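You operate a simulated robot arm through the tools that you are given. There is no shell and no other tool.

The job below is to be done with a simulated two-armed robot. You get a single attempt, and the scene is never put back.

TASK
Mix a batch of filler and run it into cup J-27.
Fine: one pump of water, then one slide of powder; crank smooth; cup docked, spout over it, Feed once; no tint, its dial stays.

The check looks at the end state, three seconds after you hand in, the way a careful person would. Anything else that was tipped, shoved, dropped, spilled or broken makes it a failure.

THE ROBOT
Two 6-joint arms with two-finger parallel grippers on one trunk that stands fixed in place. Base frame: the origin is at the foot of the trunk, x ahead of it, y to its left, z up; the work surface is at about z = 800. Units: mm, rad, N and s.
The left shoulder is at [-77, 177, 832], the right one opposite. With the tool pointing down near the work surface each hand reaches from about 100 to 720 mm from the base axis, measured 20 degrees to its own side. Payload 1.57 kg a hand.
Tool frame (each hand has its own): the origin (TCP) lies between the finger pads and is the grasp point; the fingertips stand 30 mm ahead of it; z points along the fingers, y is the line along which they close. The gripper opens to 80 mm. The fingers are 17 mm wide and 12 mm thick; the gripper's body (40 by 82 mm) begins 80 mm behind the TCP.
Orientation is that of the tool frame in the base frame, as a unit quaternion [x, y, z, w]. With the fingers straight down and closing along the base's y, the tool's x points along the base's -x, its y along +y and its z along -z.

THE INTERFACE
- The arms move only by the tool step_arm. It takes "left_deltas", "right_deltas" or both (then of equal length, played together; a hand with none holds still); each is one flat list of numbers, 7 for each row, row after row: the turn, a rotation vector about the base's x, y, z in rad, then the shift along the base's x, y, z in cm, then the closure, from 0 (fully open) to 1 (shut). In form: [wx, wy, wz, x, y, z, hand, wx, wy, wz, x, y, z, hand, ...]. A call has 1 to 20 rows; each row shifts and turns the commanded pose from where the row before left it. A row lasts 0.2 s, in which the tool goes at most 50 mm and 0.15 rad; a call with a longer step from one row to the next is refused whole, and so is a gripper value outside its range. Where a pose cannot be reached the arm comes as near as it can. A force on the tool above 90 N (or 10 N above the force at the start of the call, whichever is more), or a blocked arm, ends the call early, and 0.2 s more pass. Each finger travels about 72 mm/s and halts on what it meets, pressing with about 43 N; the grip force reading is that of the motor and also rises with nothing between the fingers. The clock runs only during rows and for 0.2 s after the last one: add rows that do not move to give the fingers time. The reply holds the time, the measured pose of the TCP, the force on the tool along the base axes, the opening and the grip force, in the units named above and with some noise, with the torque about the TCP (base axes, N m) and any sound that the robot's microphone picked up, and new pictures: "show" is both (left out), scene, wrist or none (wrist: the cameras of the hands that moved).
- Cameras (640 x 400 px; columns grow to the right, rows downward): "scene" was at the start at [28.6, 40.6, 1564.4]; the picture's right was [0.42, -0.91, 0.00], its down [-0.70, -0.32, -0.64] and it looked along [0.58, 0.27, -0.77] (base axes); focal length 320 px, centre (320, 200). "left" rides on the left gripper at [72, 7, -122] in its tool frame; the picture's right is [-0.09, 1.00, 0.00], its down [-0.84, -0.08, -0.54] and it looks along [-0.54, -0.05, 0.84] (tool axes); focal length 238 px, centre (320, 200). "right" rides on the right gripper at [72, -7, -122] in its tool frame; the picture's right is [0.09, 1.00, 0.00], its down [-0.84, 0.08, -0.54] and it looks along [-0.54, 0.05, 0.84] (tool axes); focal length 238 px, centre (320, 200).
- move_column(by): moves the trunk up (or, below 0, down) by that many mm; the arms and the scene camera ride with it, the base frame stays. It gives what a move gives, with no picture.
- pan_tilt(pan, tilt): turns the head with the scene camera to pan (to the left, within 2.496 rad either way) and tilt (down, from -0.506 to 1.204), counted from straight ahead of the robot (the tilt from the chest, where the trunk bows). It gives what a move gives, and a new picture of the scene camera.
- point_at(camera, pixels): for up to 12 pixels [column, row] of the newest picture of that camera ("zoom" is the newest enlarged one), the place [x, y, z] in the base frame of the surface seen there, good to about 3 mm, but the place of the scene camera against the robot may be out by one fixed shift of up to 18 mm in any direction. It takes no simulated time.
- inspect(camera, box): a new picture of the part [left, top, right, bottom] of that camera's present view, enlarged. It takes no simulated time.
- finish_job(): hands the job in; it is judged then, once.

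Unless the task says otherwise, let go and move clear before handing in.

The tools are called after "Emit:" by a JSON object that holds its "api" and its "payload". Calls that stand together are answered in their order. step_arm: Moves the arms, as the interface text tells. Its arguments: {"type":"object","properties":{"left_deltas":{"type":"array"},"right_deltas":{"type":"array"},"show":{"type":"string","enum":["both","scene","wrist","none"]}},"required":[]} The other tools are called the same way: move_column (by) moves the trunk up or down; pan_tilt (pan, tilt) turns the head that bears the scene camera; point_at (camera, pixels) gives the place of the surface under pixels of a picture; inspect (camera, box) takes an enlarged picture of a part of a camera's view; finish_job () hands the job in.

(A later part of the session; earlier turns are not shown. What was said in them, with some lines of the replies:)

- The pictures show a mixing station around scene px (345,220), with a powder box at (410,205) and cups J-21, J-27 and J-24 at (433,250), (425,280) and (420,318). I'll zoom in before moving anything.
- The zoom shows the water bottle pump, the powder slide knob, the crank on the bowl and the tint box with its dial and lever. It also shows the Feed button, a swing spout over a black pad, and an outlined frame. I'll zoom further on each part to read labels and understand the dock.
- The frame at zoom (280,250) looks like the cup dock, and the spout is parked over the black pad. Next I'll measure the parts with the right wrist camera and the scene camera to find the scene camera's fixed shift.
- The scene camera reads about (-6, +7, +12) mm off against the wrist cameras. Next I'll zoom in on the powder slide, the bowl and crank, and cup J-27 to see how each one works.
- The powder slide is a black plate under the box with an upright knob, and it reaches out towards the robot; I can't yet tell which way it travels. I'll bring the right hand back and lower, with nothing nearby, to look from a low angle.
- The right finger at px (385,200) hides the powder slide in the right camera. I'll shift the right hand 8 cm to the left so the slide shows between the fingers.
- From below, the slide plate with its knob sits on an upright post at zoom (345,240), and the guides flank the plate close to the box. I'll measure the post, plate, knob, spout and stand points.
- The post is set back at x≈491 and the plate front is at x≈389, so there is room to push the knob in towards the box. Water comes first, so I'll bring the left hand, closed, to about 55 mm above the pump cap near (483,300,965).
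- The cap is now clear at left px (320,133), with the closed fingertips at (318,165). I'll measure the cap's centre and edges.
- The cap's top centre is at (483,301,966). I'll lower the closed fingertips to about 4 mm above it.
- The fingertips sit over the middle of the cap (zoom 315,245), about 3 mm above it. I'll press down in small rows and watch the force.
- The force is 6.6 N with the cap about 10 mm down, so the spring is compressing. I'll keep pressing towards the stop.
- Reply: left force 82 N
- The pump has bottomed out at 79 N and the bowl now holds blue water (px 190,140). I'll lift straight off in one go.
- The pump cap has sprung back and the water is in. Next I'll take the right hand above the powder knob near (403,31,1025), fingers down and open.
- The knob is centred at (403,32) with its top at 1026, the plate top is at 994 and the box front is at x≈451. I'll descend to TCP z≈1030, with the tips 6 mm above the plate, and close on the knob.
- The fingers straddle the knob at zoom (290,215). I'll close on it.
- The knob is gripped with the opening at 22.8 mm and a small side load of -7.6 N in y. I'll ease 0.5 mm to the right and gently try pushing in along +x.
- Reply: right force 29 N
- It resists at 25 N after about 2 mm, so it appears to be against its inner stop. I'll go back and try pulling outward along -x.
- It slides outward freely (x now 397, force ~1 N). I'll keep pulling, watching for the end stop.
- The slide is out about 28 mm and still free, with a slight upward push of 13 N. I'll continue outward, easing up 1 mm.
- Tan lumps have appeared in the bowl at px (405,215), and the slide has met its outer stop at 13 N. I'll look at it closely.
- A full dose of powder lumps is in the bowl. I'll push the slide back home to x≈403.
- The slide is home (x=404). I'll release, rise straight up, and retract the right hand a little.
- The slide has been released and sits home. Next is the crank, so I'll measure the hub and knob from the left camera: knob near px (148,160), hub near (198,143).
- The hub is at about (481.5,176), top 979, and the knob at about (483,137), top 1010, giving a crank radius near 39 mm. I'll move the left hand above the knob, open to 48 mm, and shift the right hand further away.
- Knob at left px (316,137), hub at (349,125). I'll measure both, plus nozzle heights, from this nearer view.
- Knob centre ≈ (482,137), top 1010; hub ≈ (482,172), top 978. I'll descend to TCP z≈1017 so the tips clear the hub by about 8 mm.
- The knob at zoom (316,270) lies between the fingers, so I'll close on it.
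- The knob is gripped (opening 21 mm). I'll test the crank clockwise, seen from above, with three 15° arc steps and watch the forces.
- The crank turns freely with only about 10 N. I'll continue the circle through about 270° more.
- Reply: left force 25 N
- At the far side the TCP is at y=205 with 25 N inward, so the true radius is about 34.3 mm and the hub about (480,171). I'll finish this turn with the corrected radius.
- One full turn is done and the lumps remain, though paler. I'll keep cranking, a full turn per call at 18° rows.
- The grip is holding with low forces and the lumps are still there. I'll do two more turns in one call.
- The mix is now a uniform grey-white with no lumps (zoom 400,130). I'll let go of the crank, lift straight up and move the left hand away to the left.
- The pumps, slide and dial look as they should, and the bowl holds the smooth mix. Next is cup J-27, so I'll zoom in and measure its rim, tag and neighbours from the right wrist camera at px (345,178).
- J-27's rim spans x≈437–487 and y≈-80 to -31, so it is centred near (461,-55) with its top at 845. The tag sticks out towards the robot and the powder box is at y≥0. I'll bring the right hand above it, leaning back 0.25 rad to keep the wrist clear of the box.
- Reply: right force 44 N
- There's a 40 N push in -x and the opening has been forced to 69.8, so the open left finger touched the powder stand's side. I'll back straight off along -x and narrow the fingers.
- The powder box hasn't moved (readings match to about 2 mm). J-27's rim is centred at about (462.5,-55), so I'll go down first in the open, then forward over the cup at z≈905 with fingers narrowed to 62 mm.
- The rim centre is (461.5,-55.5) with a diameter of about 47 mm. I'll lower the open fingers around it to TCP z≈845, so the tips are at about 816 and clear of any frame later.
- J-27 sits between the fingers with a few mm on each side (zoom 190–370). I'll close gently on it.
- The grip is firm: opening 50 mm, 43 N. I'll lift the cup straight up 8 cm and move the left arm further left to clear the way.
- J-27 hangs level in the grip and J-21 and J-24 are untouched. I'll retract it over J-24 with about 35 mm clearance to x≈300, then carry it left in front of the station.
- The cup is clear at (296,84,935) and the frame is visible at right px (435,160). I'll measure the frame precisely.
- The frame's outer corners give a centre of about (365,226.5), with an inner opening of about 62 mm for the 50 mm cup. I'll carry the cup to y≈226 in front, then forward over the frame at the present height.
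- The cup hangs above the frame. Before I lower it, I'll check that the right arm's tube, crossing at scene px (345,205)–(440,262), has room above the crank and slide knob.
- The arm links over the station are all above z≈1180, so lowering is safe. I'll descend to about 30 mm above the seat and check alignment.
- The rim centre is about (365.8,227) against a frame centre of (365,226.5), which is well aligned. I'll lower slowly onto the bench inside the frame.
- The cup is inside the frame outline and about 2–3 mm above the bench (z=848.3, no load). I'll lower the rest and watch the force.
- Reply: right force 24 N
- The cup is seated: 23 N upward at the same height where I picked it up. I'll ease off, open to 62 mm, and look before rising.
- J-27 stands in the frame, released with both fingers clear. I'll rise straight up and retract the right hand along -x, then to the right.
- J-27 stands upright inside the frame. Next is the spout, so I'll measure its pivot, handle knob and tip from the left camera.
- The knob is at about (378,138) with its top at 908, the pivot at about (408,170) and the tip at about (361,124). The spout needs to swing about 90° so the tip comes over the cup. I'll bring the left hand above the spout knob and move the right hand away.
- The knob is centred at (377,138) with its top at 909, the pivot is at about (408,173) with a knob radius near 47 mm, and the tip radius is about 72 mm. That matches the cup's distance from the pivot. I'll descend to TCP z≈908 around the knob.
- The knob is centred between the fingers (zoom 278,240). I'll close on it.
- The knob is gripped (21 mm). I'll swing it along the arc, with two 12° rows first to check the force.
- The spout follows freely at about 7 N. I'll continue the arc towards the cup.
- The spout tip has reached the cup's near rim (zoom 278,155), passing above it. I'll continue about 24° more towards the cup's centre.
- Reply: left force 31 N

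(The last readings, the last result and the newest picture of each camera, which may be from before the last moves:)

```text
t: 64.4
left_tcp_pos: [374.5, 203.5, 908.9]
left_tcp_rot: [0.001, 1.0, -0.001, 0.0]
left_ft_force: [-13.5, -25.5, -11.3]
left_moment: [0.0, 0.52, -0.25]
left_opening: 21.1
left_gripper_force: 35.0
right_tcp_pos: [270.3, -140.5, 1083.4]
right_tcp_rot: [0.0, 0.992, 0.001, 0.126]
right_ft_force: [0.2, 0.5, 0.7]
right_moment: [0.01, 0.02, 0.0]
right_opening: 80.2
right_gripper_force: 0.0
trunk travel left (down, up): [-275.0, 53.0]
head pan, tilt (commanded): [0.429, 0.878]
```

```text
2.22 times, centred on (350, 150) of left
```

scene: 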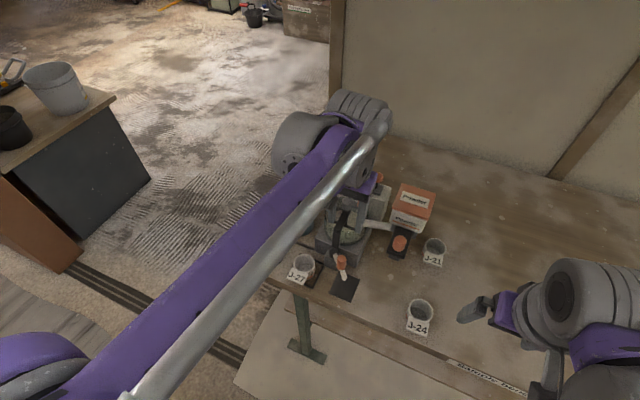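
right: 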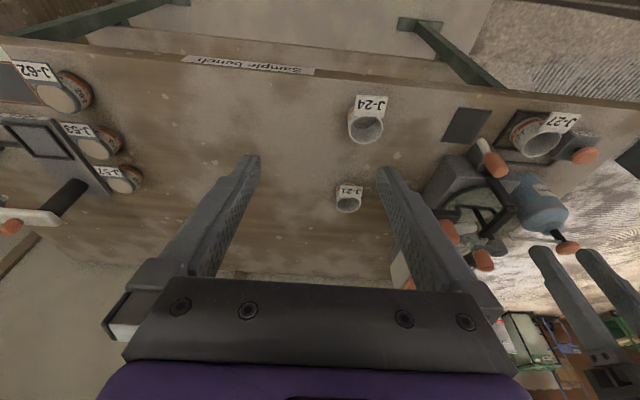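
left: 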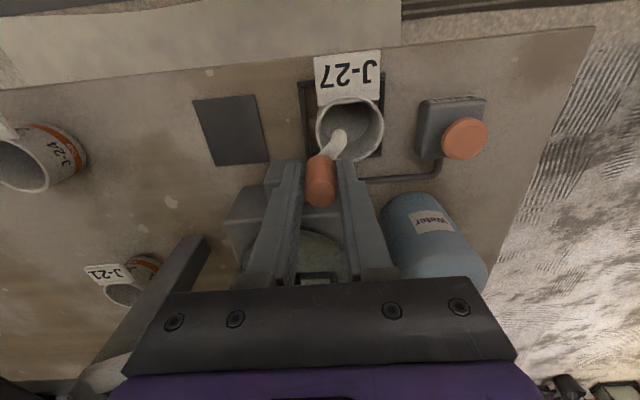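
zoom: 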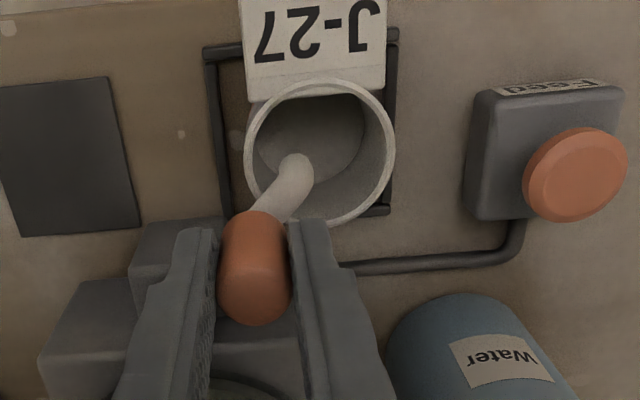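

There is now about 28 N of resistance along the arc at (374,203), so this could be the spout's stop. I'll check that the cup wasn't touched and see where the tip is relative to it.

Emit:
{"api": "point_at", "payload": {"camera": "left", "pixels": [[317, 128], [382, 128], [350, 98], [352, 159], [338, 136], [342, 132], [330, 148], [360, 110], [303, 83], [307, 150], [380, 155], [382, 76]]}}

Emit:
{"api": "inspect", "payload": {"camera": "scene", "box": [270, 230, 360, 310]}}

```text
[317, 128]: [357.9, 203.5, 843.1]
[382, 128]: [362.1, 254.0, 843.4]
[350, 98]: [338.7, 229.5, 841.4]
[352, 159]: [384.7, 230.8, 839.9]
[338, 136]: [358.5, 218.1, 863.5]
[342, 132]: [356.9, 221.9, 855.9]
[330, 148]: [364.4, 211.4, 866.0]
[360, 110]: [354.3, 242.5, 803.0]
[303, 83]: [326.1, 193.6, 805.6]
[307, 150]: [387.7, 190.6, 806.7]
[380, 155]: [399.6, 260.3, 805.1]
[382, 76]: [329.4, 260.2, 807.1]
```

```text
5.00 times, centred on (315, 270) of scene
```

zoom: 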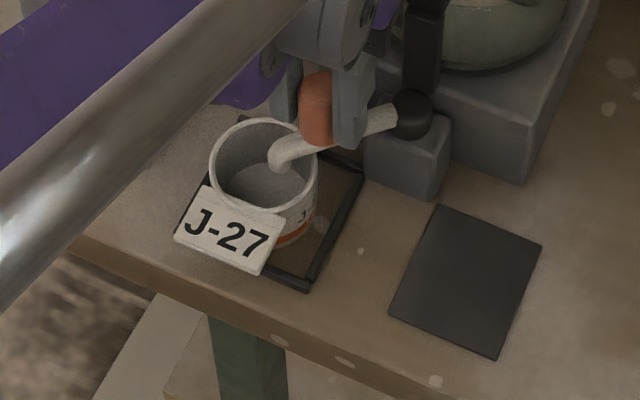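

The cup hasn't moved (centre ≈ (363,228)), and the spout outlet is at (357,222,856), inside its rim. I'll nudge the knob a little further along the arc to see whether this is the true stop.

Emit:
{"api": "step_arm", "payload": {"left_deltas": [0, 0, 0, 0.22, 0.22, 0, 1, 0, 0, 0, 0, 0, 0, 1], "show": "wrist"}}

Emit:
{"api": "point_at", "payload": {"camera": "left", "pixels": [[317, 128], [382, 128], [350, 98], [338, 136], [342, 132]]}}

```text
t: 65.0
left_tcp_pos: [376.9, 204.2, 910.5]
left_tcp_rot: [0.0, 1.0, -0.002, -0.001]
left_ft_force: [-23.1, -36.6, -13.8]
left_moment: [-0.15, 0.39, -0.23]
left_opening: 21.4
left_gripper_force: 34.4
right_tcp_pos: [269.2, -140.5, 1084.0]
right_tcp_rot: [0.001, 0.992, 0.001, 0.126]
right_ft_force: [0.7, 0.0, 0.2]
right_moment: [0.0, 0.03, -0.02]
right_opening: 80.0
right_gripper_force: 0.0
trunk travel left (down, up): [-275.0, 53.0]
head pan, tilt (commanded): [0.429, 0.878]
```

left: 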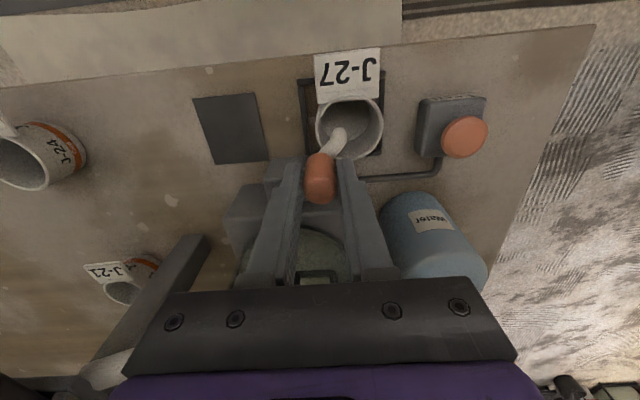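

```text
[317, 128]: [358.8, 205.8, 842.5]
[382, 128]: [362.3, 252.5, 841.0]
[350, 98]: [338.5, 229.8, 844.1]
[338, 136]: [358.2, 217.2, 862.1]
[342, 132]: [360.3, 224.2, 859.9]
```

The force rose to 43 N with almost no movement, so this is the spout's end stop and the outlet is over the cup. I'll relax the push, open and lift away.

Emit:
{"api": "step_arm", "payload": {"left_deltas": [0, 0, 0, -0.25, -0.4, 0, 1, 0, 0, 0, 0, 0, 0, 0.8, 0, 0, 0, 0, 0, 0, 0.6, 0, 0, 0, 0, 0, 0, 0.5, 0, 0, 0, 0, 0, 1.5, 0.5, 0, 0, 0, 0, 0, 3, 0.5, 0, 0, 0, 0, 0, 4, 0.5, 0, 0, 0, 0, 1, 4, 0.5, 0, 0, 0, 0, 3, 2, 0.7, 0, 0, 0, 0, 3, 0, 1, 0, 0, 0, 0, 3, 0, 1, 0, 0, 0, 0, 2, 0, 1]}}

Emit:
{"api": "inspect", "payload": {"camera": "left", "box": [160, 20, 360, 180]}}

Emit:
{"api": "inspect", "payload": {"camera": "scene", "box": [250, 210, 370, 310]}}

```text
t: 67.6
left_tcp_pos: [377.6, 322.9, 1056.0]
left_tcp_rot: [0.001, 1.0, 0.001, 0.0]
left_ft_force: [-0.1, 0.4, 0.2]
left_moment: [0.02, 0.03, -0.01]
left_opening: 0.0
left_gripper_force: 21.5
right_tcp_pos: [271.1, -137.1, 1083.0]
right_tcp_rot: [0.0, 0.992, 0.0, 0.125]
right_ft_force: [0.7, -1.1, -0.3]
right_moment: [-0.01, -0.01, 0.0]
right_opening: 80.3
right_gripper_force: 0.0
trunk travel left (down, up): [-275.0, 53.0]
head pan, tilt (commanded): [0.429, 0.878]
```

scene: 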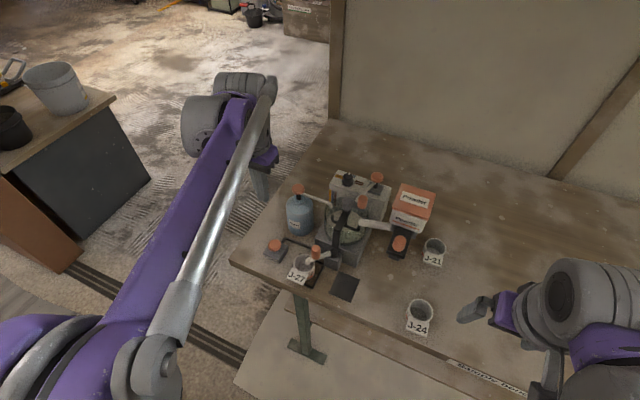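
left: 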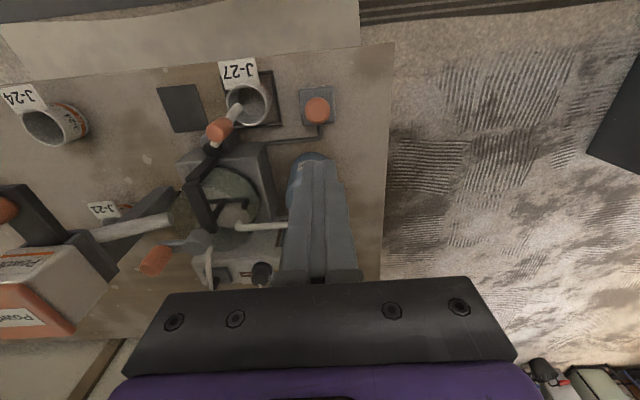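

```text
2.50 times, centred on (260, 100) of left
```

zoom: 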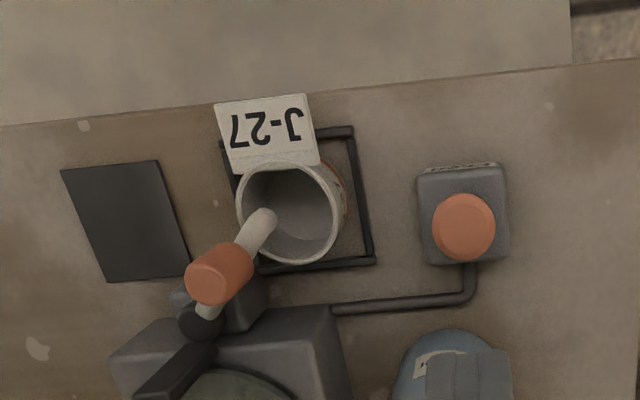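

```text
4.00 times, centred on (310, 260) of scene
```

zoom: 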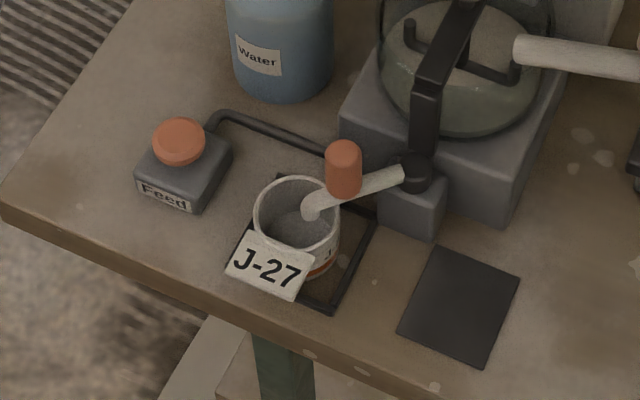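

The spout tip is over the inside of J-27 (scene zoom 310,205). Next is the Feed button, which I'll measure at left px (317,109).

Emit:
{"api": "point_at", "payload": {"camera": "left", "pixels": [[317, 109], [306, 109], [328, 109], [317, 98], [317, 120]]}}

```text
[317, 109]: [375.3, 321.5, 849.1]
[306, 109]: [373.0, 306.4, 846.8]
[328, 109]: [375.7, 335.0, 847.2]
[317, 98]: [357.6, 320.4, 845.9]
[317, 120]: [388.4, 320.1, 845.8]
```

The button is centred at about (375,321) with its top at 849. I'll lower the closed fingertips to about 5 mm above it.

Emit:
{"api": "step_arm", "payload": {"left_deltas": [0, 0, 0, -0.2, -0.1, -4, 1, 0, 0, 0, 0, 0, -4, 1, 0, 0, 0, 0, 0, -4, 1, 0, 0, 0, 0, 0, -3, 1, 0, 0, 0, 0, 0, -1.8, 1, 0, 0, 0, 0, 0, 0, 1], "show": "wrist"}}

Emit:
{"api": "inspect", "payload": {"camera": "left", "box": [220, 80, 420, 220]}}

```text
t: 69.0
left_tcp_pos: [375.4, 324.0, 887.8]
left_tcp_rot: [0.0, 1.0, 0.0, -0.001]
left_ft_force: [-0.9, -0.9, 0.4]
left_moment: [0.01, 0.01, 0.0]
left_opening: 0.0
left_gripper_force: 21.0
right_tcp_pos: [271.6, -137.9, 1083.4]
right_tcp_rot: [0.0, 0.992, 0.0, 0.125]
right_ft_force: [0.5, 0.8, 0.5]
right_moment: [0.0, 0.0, 0.01]
right_opening: 79.9
right_gripper_force: 0.1
trunk travel left (down, up): [-275.0, 53.0]
head pan, tilt (commanded): [0.429, 0.878]
```

left: 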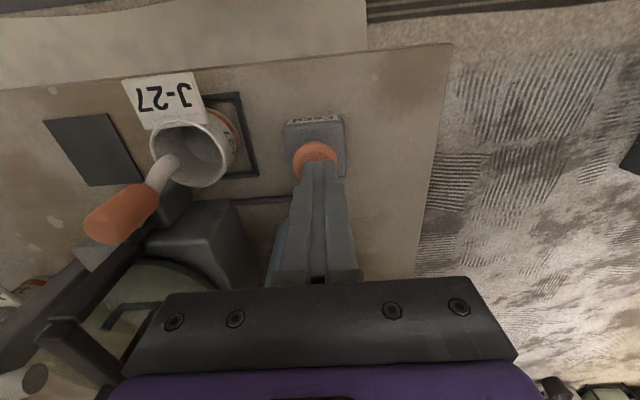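

```text
2.86 times, centred on (320, 150) of left
```

zoom: 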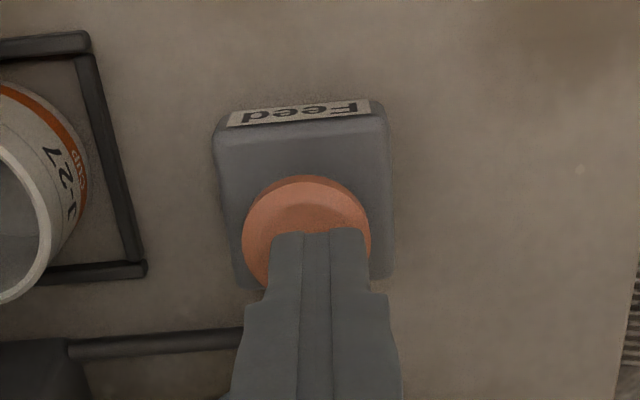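

The fingertips are about 3 mm left of the button's middle (zoom 320 against 306). I'll correct that and come down to just above contact.

Emit:
{"api": "step_arm", "payload": {"left_deltas": [0, 0, 0, 0, -0.3, 0, 1, 0, 0, 0, 0, 0, -0.5, 1, 0, 0, 0, 0, 0, -0.3, 1, 0, 0, 0, 0, 0, -0.2, 1], "show": "wrist"}}

```text
t: 70.0
left_tcp_pos: [375.1, 319.5, 877.5]
left_tcp_rot: [0.0, 1.0, 0.001, 0.0]
left_ft_force: [1.3, 0.6, 0.8]
left_moment: [0.05, -0.01, 0.03]
left_opening: 0.0
left_gripper_force: 21.4
right_tcp_pos: [271.0, -138.6, 1084.4]
right_tcp_rot: [0.0, 0.992, 0.0, 0.125]
right_ft_force: [0.0, 0.6, 0.4]
right_moment: [0.01, 0.03, 0.0]
right_opening: 80.0
right_gripper_force: 0.0
trunk travel left (down, up): [-275.0, 53.0]
head pan, tilt (commanded): [0.429, 0.878]
```

left: 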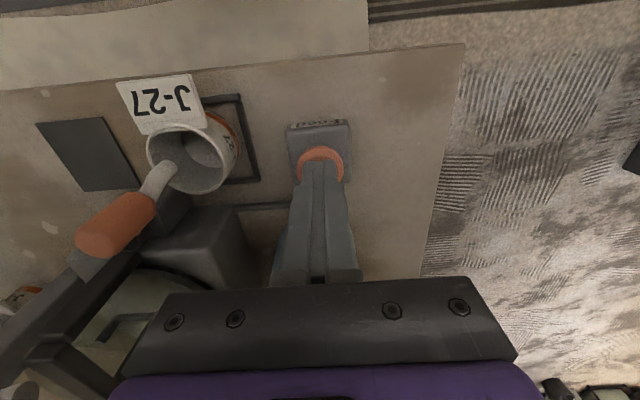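

I'm just at the button's surface. I'll press it down once, steadily.

Emit:
{"api": "step_arm", "payload": {"left_deltas": [0, 0, 0, 0, 0, -0.25, 1, 0, 0, 0, 0, 0, -0.25, 1, 0, 0, 0, 0, 0, -0.25, 1], "show": "wrist"}}

```text
t: 70.8
left_tcp_pos: [374.9, 319.5, 869.0]
left_tcp_rot: [0.0, 1.0, 0.0, 0.001]
left_ft_force: [0.2, 1.7, 5.5]
left_moment: [0.04, -0.01, 0.02]
left_opening: 0.1
left_gripper_force: 21.2
right_tcp_pos: [271.2, -137.7, 1082.9]
right_tcp_rot: [0.001, 0.992, 0.0, 0.126]
right_ft_force: [-0.6, -0.5, -0.1]
right_moment: [0.02, 0.0, -0.03]
right_opening: 79.9
right_gripper_force: 0.0
trunk travel left (down, up): [-275.0, 53.0]
head pan, tilt (commanded): [0.429, 0.878]
heard: click
```

left: 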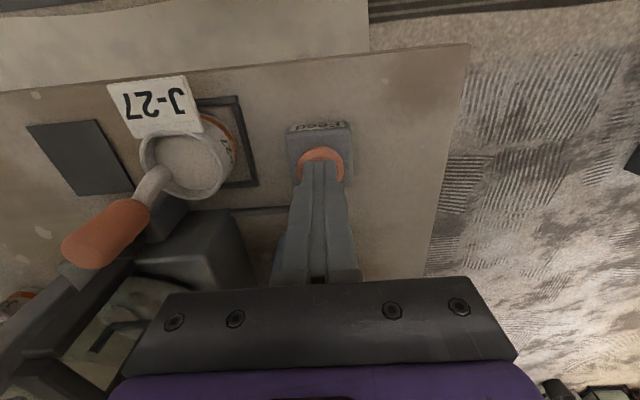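

A click was heard and J-27 now holds the mix (left px 185,160). I'll lift straight off the button in one go and move clear.

Emit:
{"api": "step_arm", "payload": {"left_deltas": [0, 0, 0, 0, 0, 1, 1, 0, 0, 0, 0, 0, 3, 1, 0, 0, 0, 0, 0, 4, 1, 0, 0, 0, 0, 0, 4, 1, 0, 0, 0, 0, 1, 4, 1, 0, 0, 0, 0, 3, 3, 1, 0, 0, 0, 0, 4, 2, 1, 0, 0, 0, 0, 3, 0, 1]}}

Emit:
{"api": "inspect", "payload": {"camera": "scene", "box": [240, 150, 460, 330]}}

Emit:
{"api": "inspect", "payload": {"camera": "scene", "box": [260, 215, 360, 305]}}

Emit:
{"api": "inspect", "payload": {"camera": "left", "box": [60, 20, 320, 200]}}

```text
t: 72.6
left_tcp_pos: [376.0, 431.3, 1080.1]
left_tcp_rot: [0.0, 1.0, -0.001, 0.0]
left_ft_force: [0.3, 0.0, 0.2]
left_moment: [0.0, 0.0, 0.0]
left_opening: 0.1
left_gripper_force: 21.5
right_tcp_pos: [273.1, -138.7, 1083.6]
right_tcp_rot: [0.0, 0.992, 0.0, 0.126]
right_ft_force: [0.0, 0.5, 0.3]
right_moment: [0.0, 0.01, 0.0]
right_opening: 79.9
right_gripper_force: 0.1
trunk travel left (down, up): [-275.0, 53.0]
head pan, tilt (commanded): [0.429, 0.878]
```

scene: 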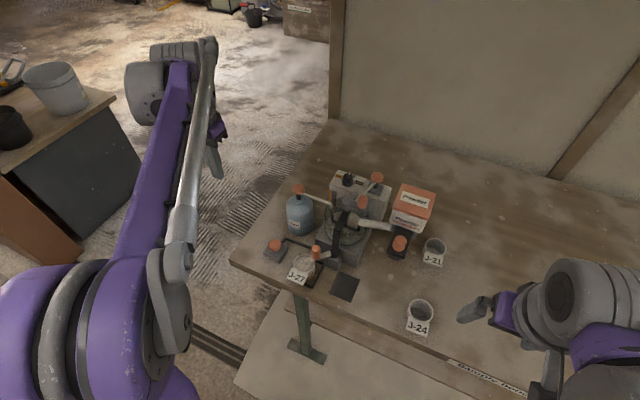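
left: 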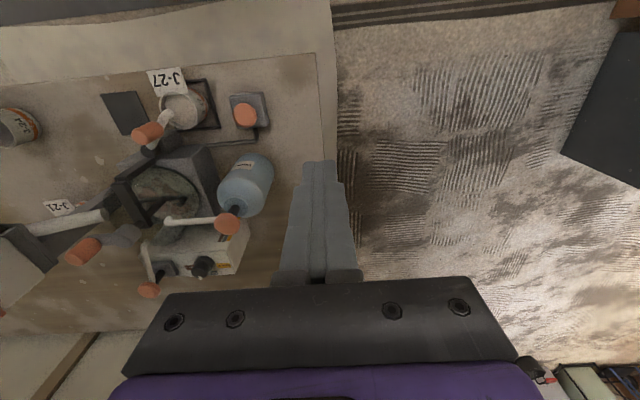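

```text
2.22 times, centred on (350, 240) of scene
```

zoom: 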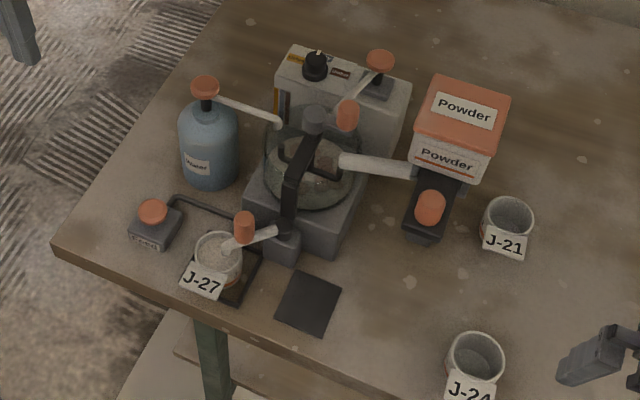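

```text
4.44 times, centred on (310, 260) of scene
```

zoom: 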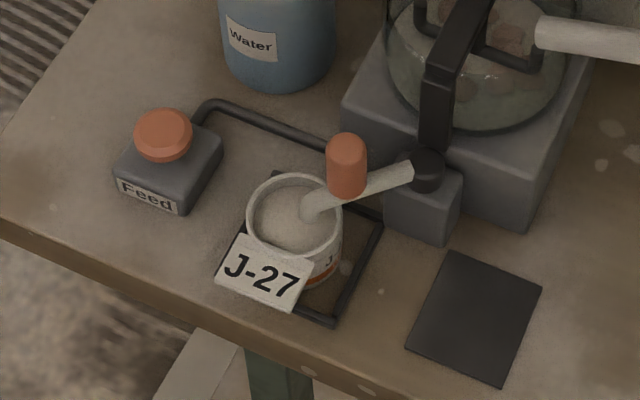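

```text
2.22 times, centred on (190, 110) of left
```

zoom: 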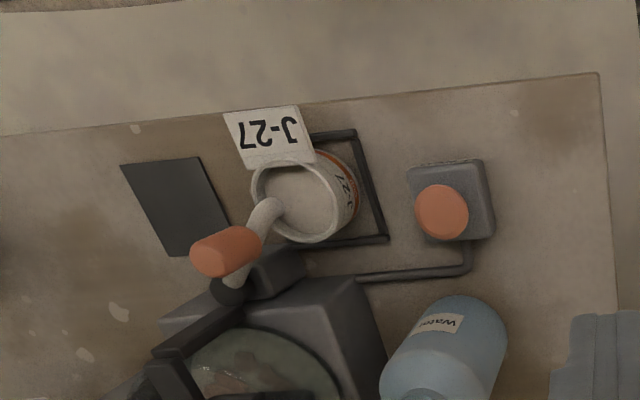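

J-27 is full and nothing has spilled around it, but there seem to be some patches left in the bowl. I'll look closer at both.

Emit:
{"api": "inspect", "payload": {"camera": "scene", "box": [320, 185, 380, 245]}}

Emit:
{"api": "inspect", "payload": {"camera": "scene", "box": [285, 245, 330, 290]}}

Emit:
{"api": "inspect", "payload": {"camera": "left", "box": [110, 60, 260, 260]}}

Emit:
{"api": "inspect", "payload": {"camera": "scene", "box": [325, 160, 400, 215]}}

```text
6.67 times, centred on (350, 215) of scene
```

zoom: 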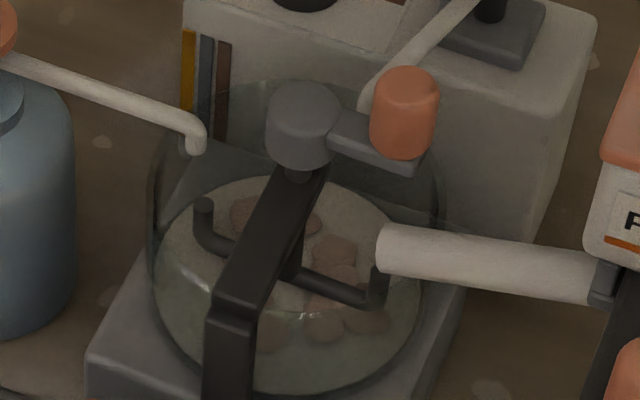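

```text
8.89 times, centred on (308, 268) of scene
```

zoom: 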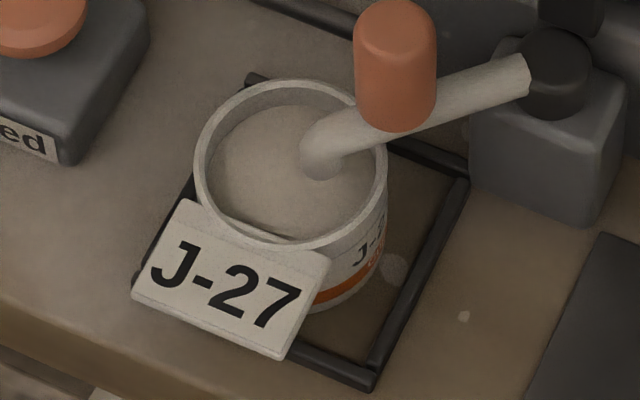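

```text
2.00 times, centred on (185, 160) of left
```

zoom: 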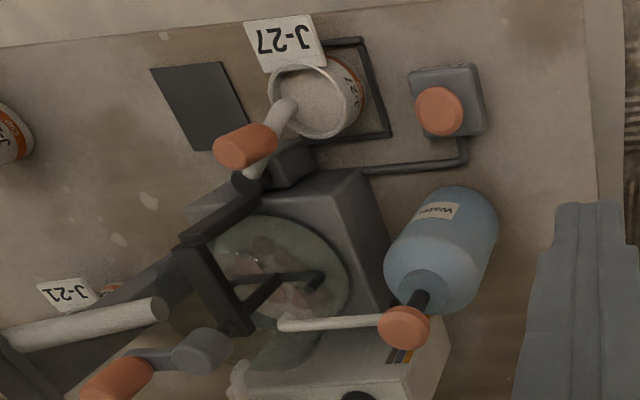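

```text
7.27 times, centred on (362, 188) of scene
```

zoom: 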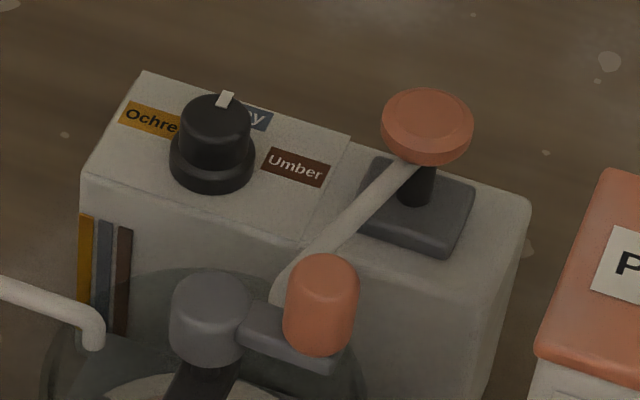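

The dial still points as before and the cup holds a smooth paste, but the bowl shows some lumps again after the feed. I'll bring the left wrist camera over, well above everything, for a clear look into the bowl.

Emit:
{"api": "step_arm", "payload": {"left_deltas": [0, 0, 0, 1.5, -3.5, 0.5, 1, 0, 0, 0, 1.5, -3.5, 0.5, 1, 0, 0, 0, 1.5, -3.5, 0.5, 1, 0, 0, 0, 1.5, -3.5, 0, 1, 0, 0, 0, 1, -3.5, 0, 1, 0, 0, 0, 0, 0, 0, 1], "show": "wrist"}}

Emit:
{"api": "inspect", "payload": {"camera": "left", "box": [180, 60, 320, 200]}}

```text
t: 74.0
left_tcp_pos: [444.5, 255.3, 1095.4]
left_tcp_rot: [0.0, 1.0, -0.001, 0.0]
left_ft_force: [0.0, 0.5, -0.5]
left_moment: [0.0, 0.0, 0.0]
left_opening: 0.0
left_gripper_force: 21.5
right_tcp_pos: [271.3, -138.5, 1083.9]
right_tcp_rot: [0.0, 0.992, -0.001, 0.126]
right_ft_force: [0.0, -0.4, 0.6]
right_moment: [0.01, -0.03, -0.01]
right_opening: 79.9
right_gripper_force: 0.0
trunk travel left (down, up): [-275.0, 53.0]
head pan, tilt (commanded): [0.429, 0.878]
```

left: 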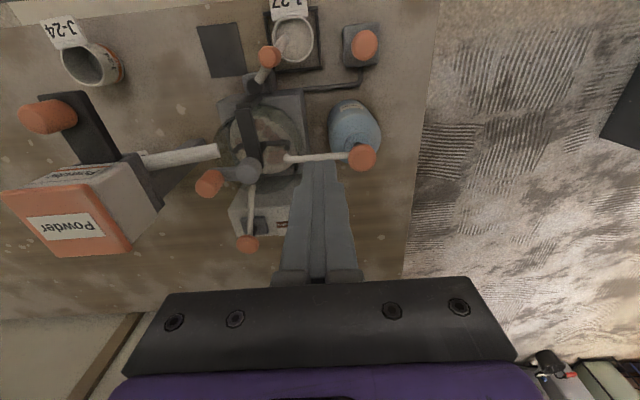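

```text
2.86 times, centred on (250, 130) of left
```

zoom: 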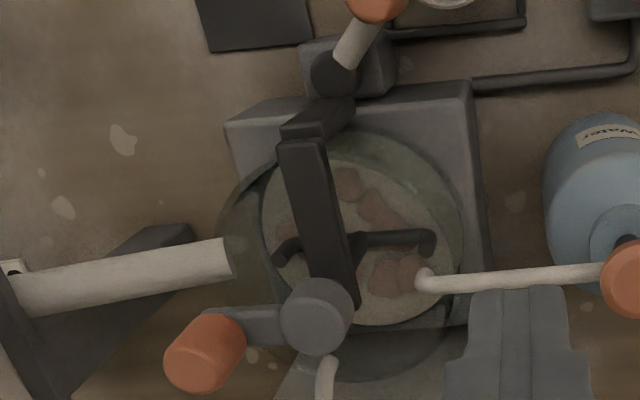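

The bowl's level has dropped and only residue remains in it, while the feed is already done. I'll check the cup's contents closely for smoothness and spills.

Emit:
{"api": "inspect", "payload": {"camera": "left", "box": [230, 0, 390, 110]}}

Emit:
{"api": "inspect", "payload": {"camera": "right", "box": [320, 80, 600, 260]}}

```text
3.64 times, centred on (310, 55) of left
```

zoom: 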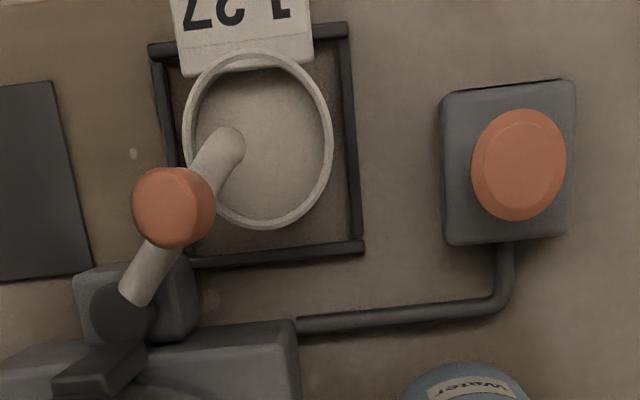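

```text
2.22 times, centred on (460, 170) of right
```

zoom: 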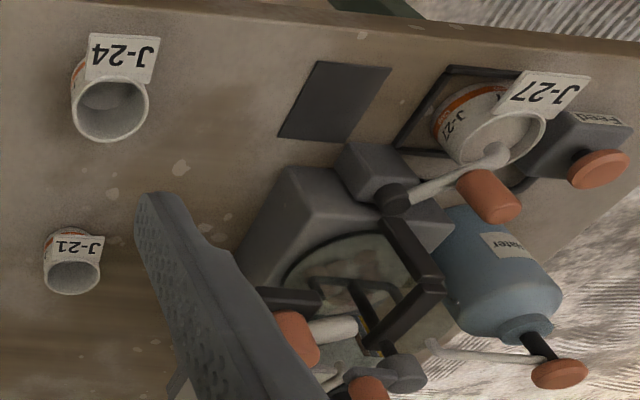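

The cup's contents are smooth and untinted, the cup is upright in its dock, and there is no spill; J-21 and J-24 and the dial are untouched. I'll move the left hand clear before handing in.

Emit:
{"api": "step_arm", "payload": {"left_deltas": [0, 0, 0, 0, 0, 3, 1, 0, 0, 0, -1.5, 3.5, 2, 1, 0, 0, 0, -1.5, 3.5, 2, 1, 0, 0, 0, -1.5, 3.5, 1, 1, 0, 0, 0, -1.5, 3.5, 1, 1, 0, 0, 0, -1, 3.5, 0, 1, 0, 0, 0, 0, 0, 0, 1], "right_deltas": [0, 0, 0, 0, 0, 1, 0, 0, 0, 0, -1, -1, 1, 0, 0, 0, 0, -1, -1, 1, 0, 0, 0, 0, -1, -1, 1, 0, 0, 0, 0, 0, -1, 1, 0, 0, 0, 0, 0, 0, 0, 0, 0, 0, 0, 0, 0, 0, 0]}}

Emit:
{"api": "inspect", "payload": {"camera": "scene", "box": [240, 150, 460, 340]}}

```text
t: 75.6
left_tcp_pos: [375.2, 429.4, 1184.2]
left_tcp_rot: [0.0, 1.0, 0.0, 0.0]
left_ft_force: [0.2, 0.0, 1.3]
left_moment: [0.0, 0.01, -0.01]
left_opening: 0.0
left_gripper_force: 21.2
right_tcp_pos: [241.1, -179.0, 1133.7]
right_tcp_rot: [0.0, 0.992, 0.001, 0.126]
right_ft_force: [0.2, -0.2, -0.1]
right_moment: [-0.01, -0.05, 0.0]
right_opening: 80.2
right_gripper_force: 0.1
trunk travel left (down, up): [-275.0, 53.0]
head pan, tilt (commanded): [0.429, 0.878]
```

scene: 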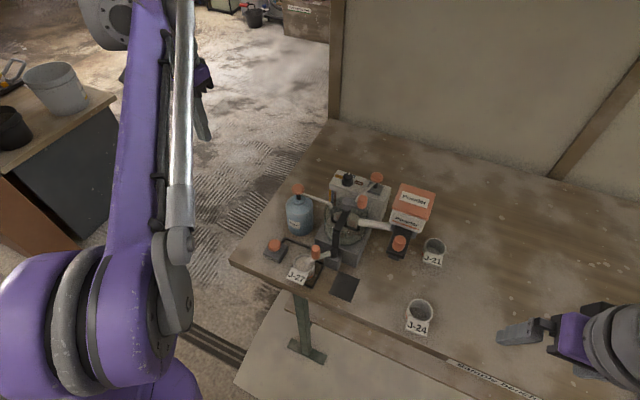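
right: 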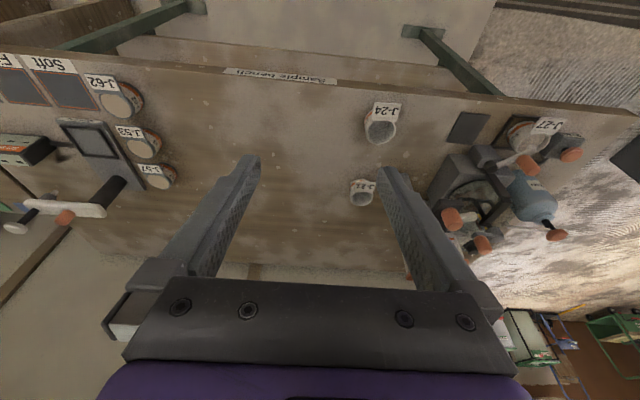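
left: 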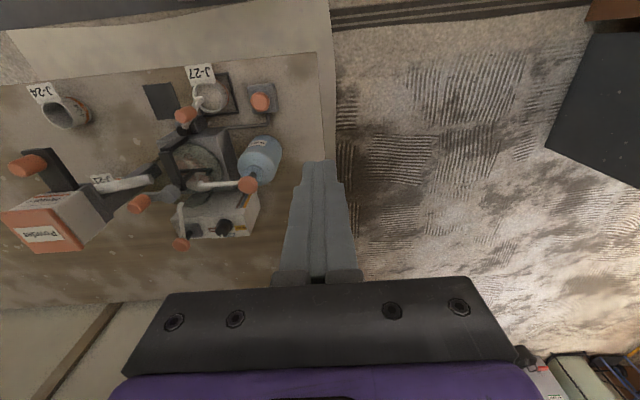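

```text
2.11 times, centred on (350, 245) of scene
```

zoom: 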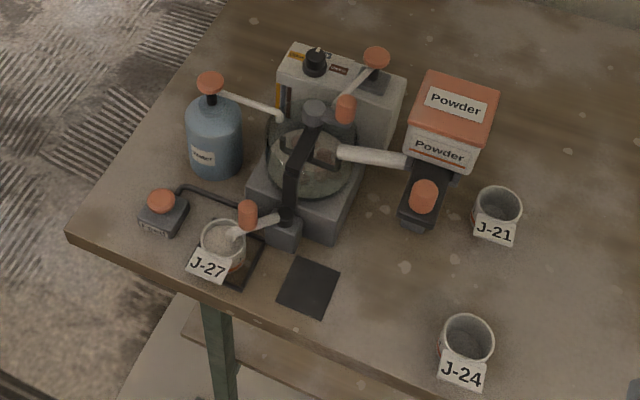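

Both hands are clear. J-27 is filled and docked under the spout (scene zoom 222,245), and everything else stands as it was, so I'm handing in.

Emit:
{"api": "finish_job", "payload": {}}

```text
The job is handed in.
```

I mixed the batch and ran it into cup J-27, then handed the job in. The result of the check hasn't come back.

- **Mix:** I gave one pump of water, then one slide of powder out to its stop and back home. After about four crank turns the mix was an even grey-white with no lumps showing.
- **Cup and spout:** J-27 is upright in its frame. The spout is swung to its end stop, with its outlet over the cup.
- **Feed:** I pressed it once and heard a click. The cup filled with a smooth, untinted paste and I saw no spill.
- **Left alone:** The tint dial and tint pump weren't touched, and J-21 and J-24 stand where they were.

- **Lumps in the bowl:** After the feed, faint lump shapes showed in what was left in the bowl. None showed in the cup. I couldn't tell whether they are harmless residue or a sign the mix was not fully worked.
- **Bump on the powder stand:** While I was reaching for the cup, an open finger pressed the side of the powder stand at about 40 N. I backed off, and its position afterwards matched the earlier readings to about 2 mm.
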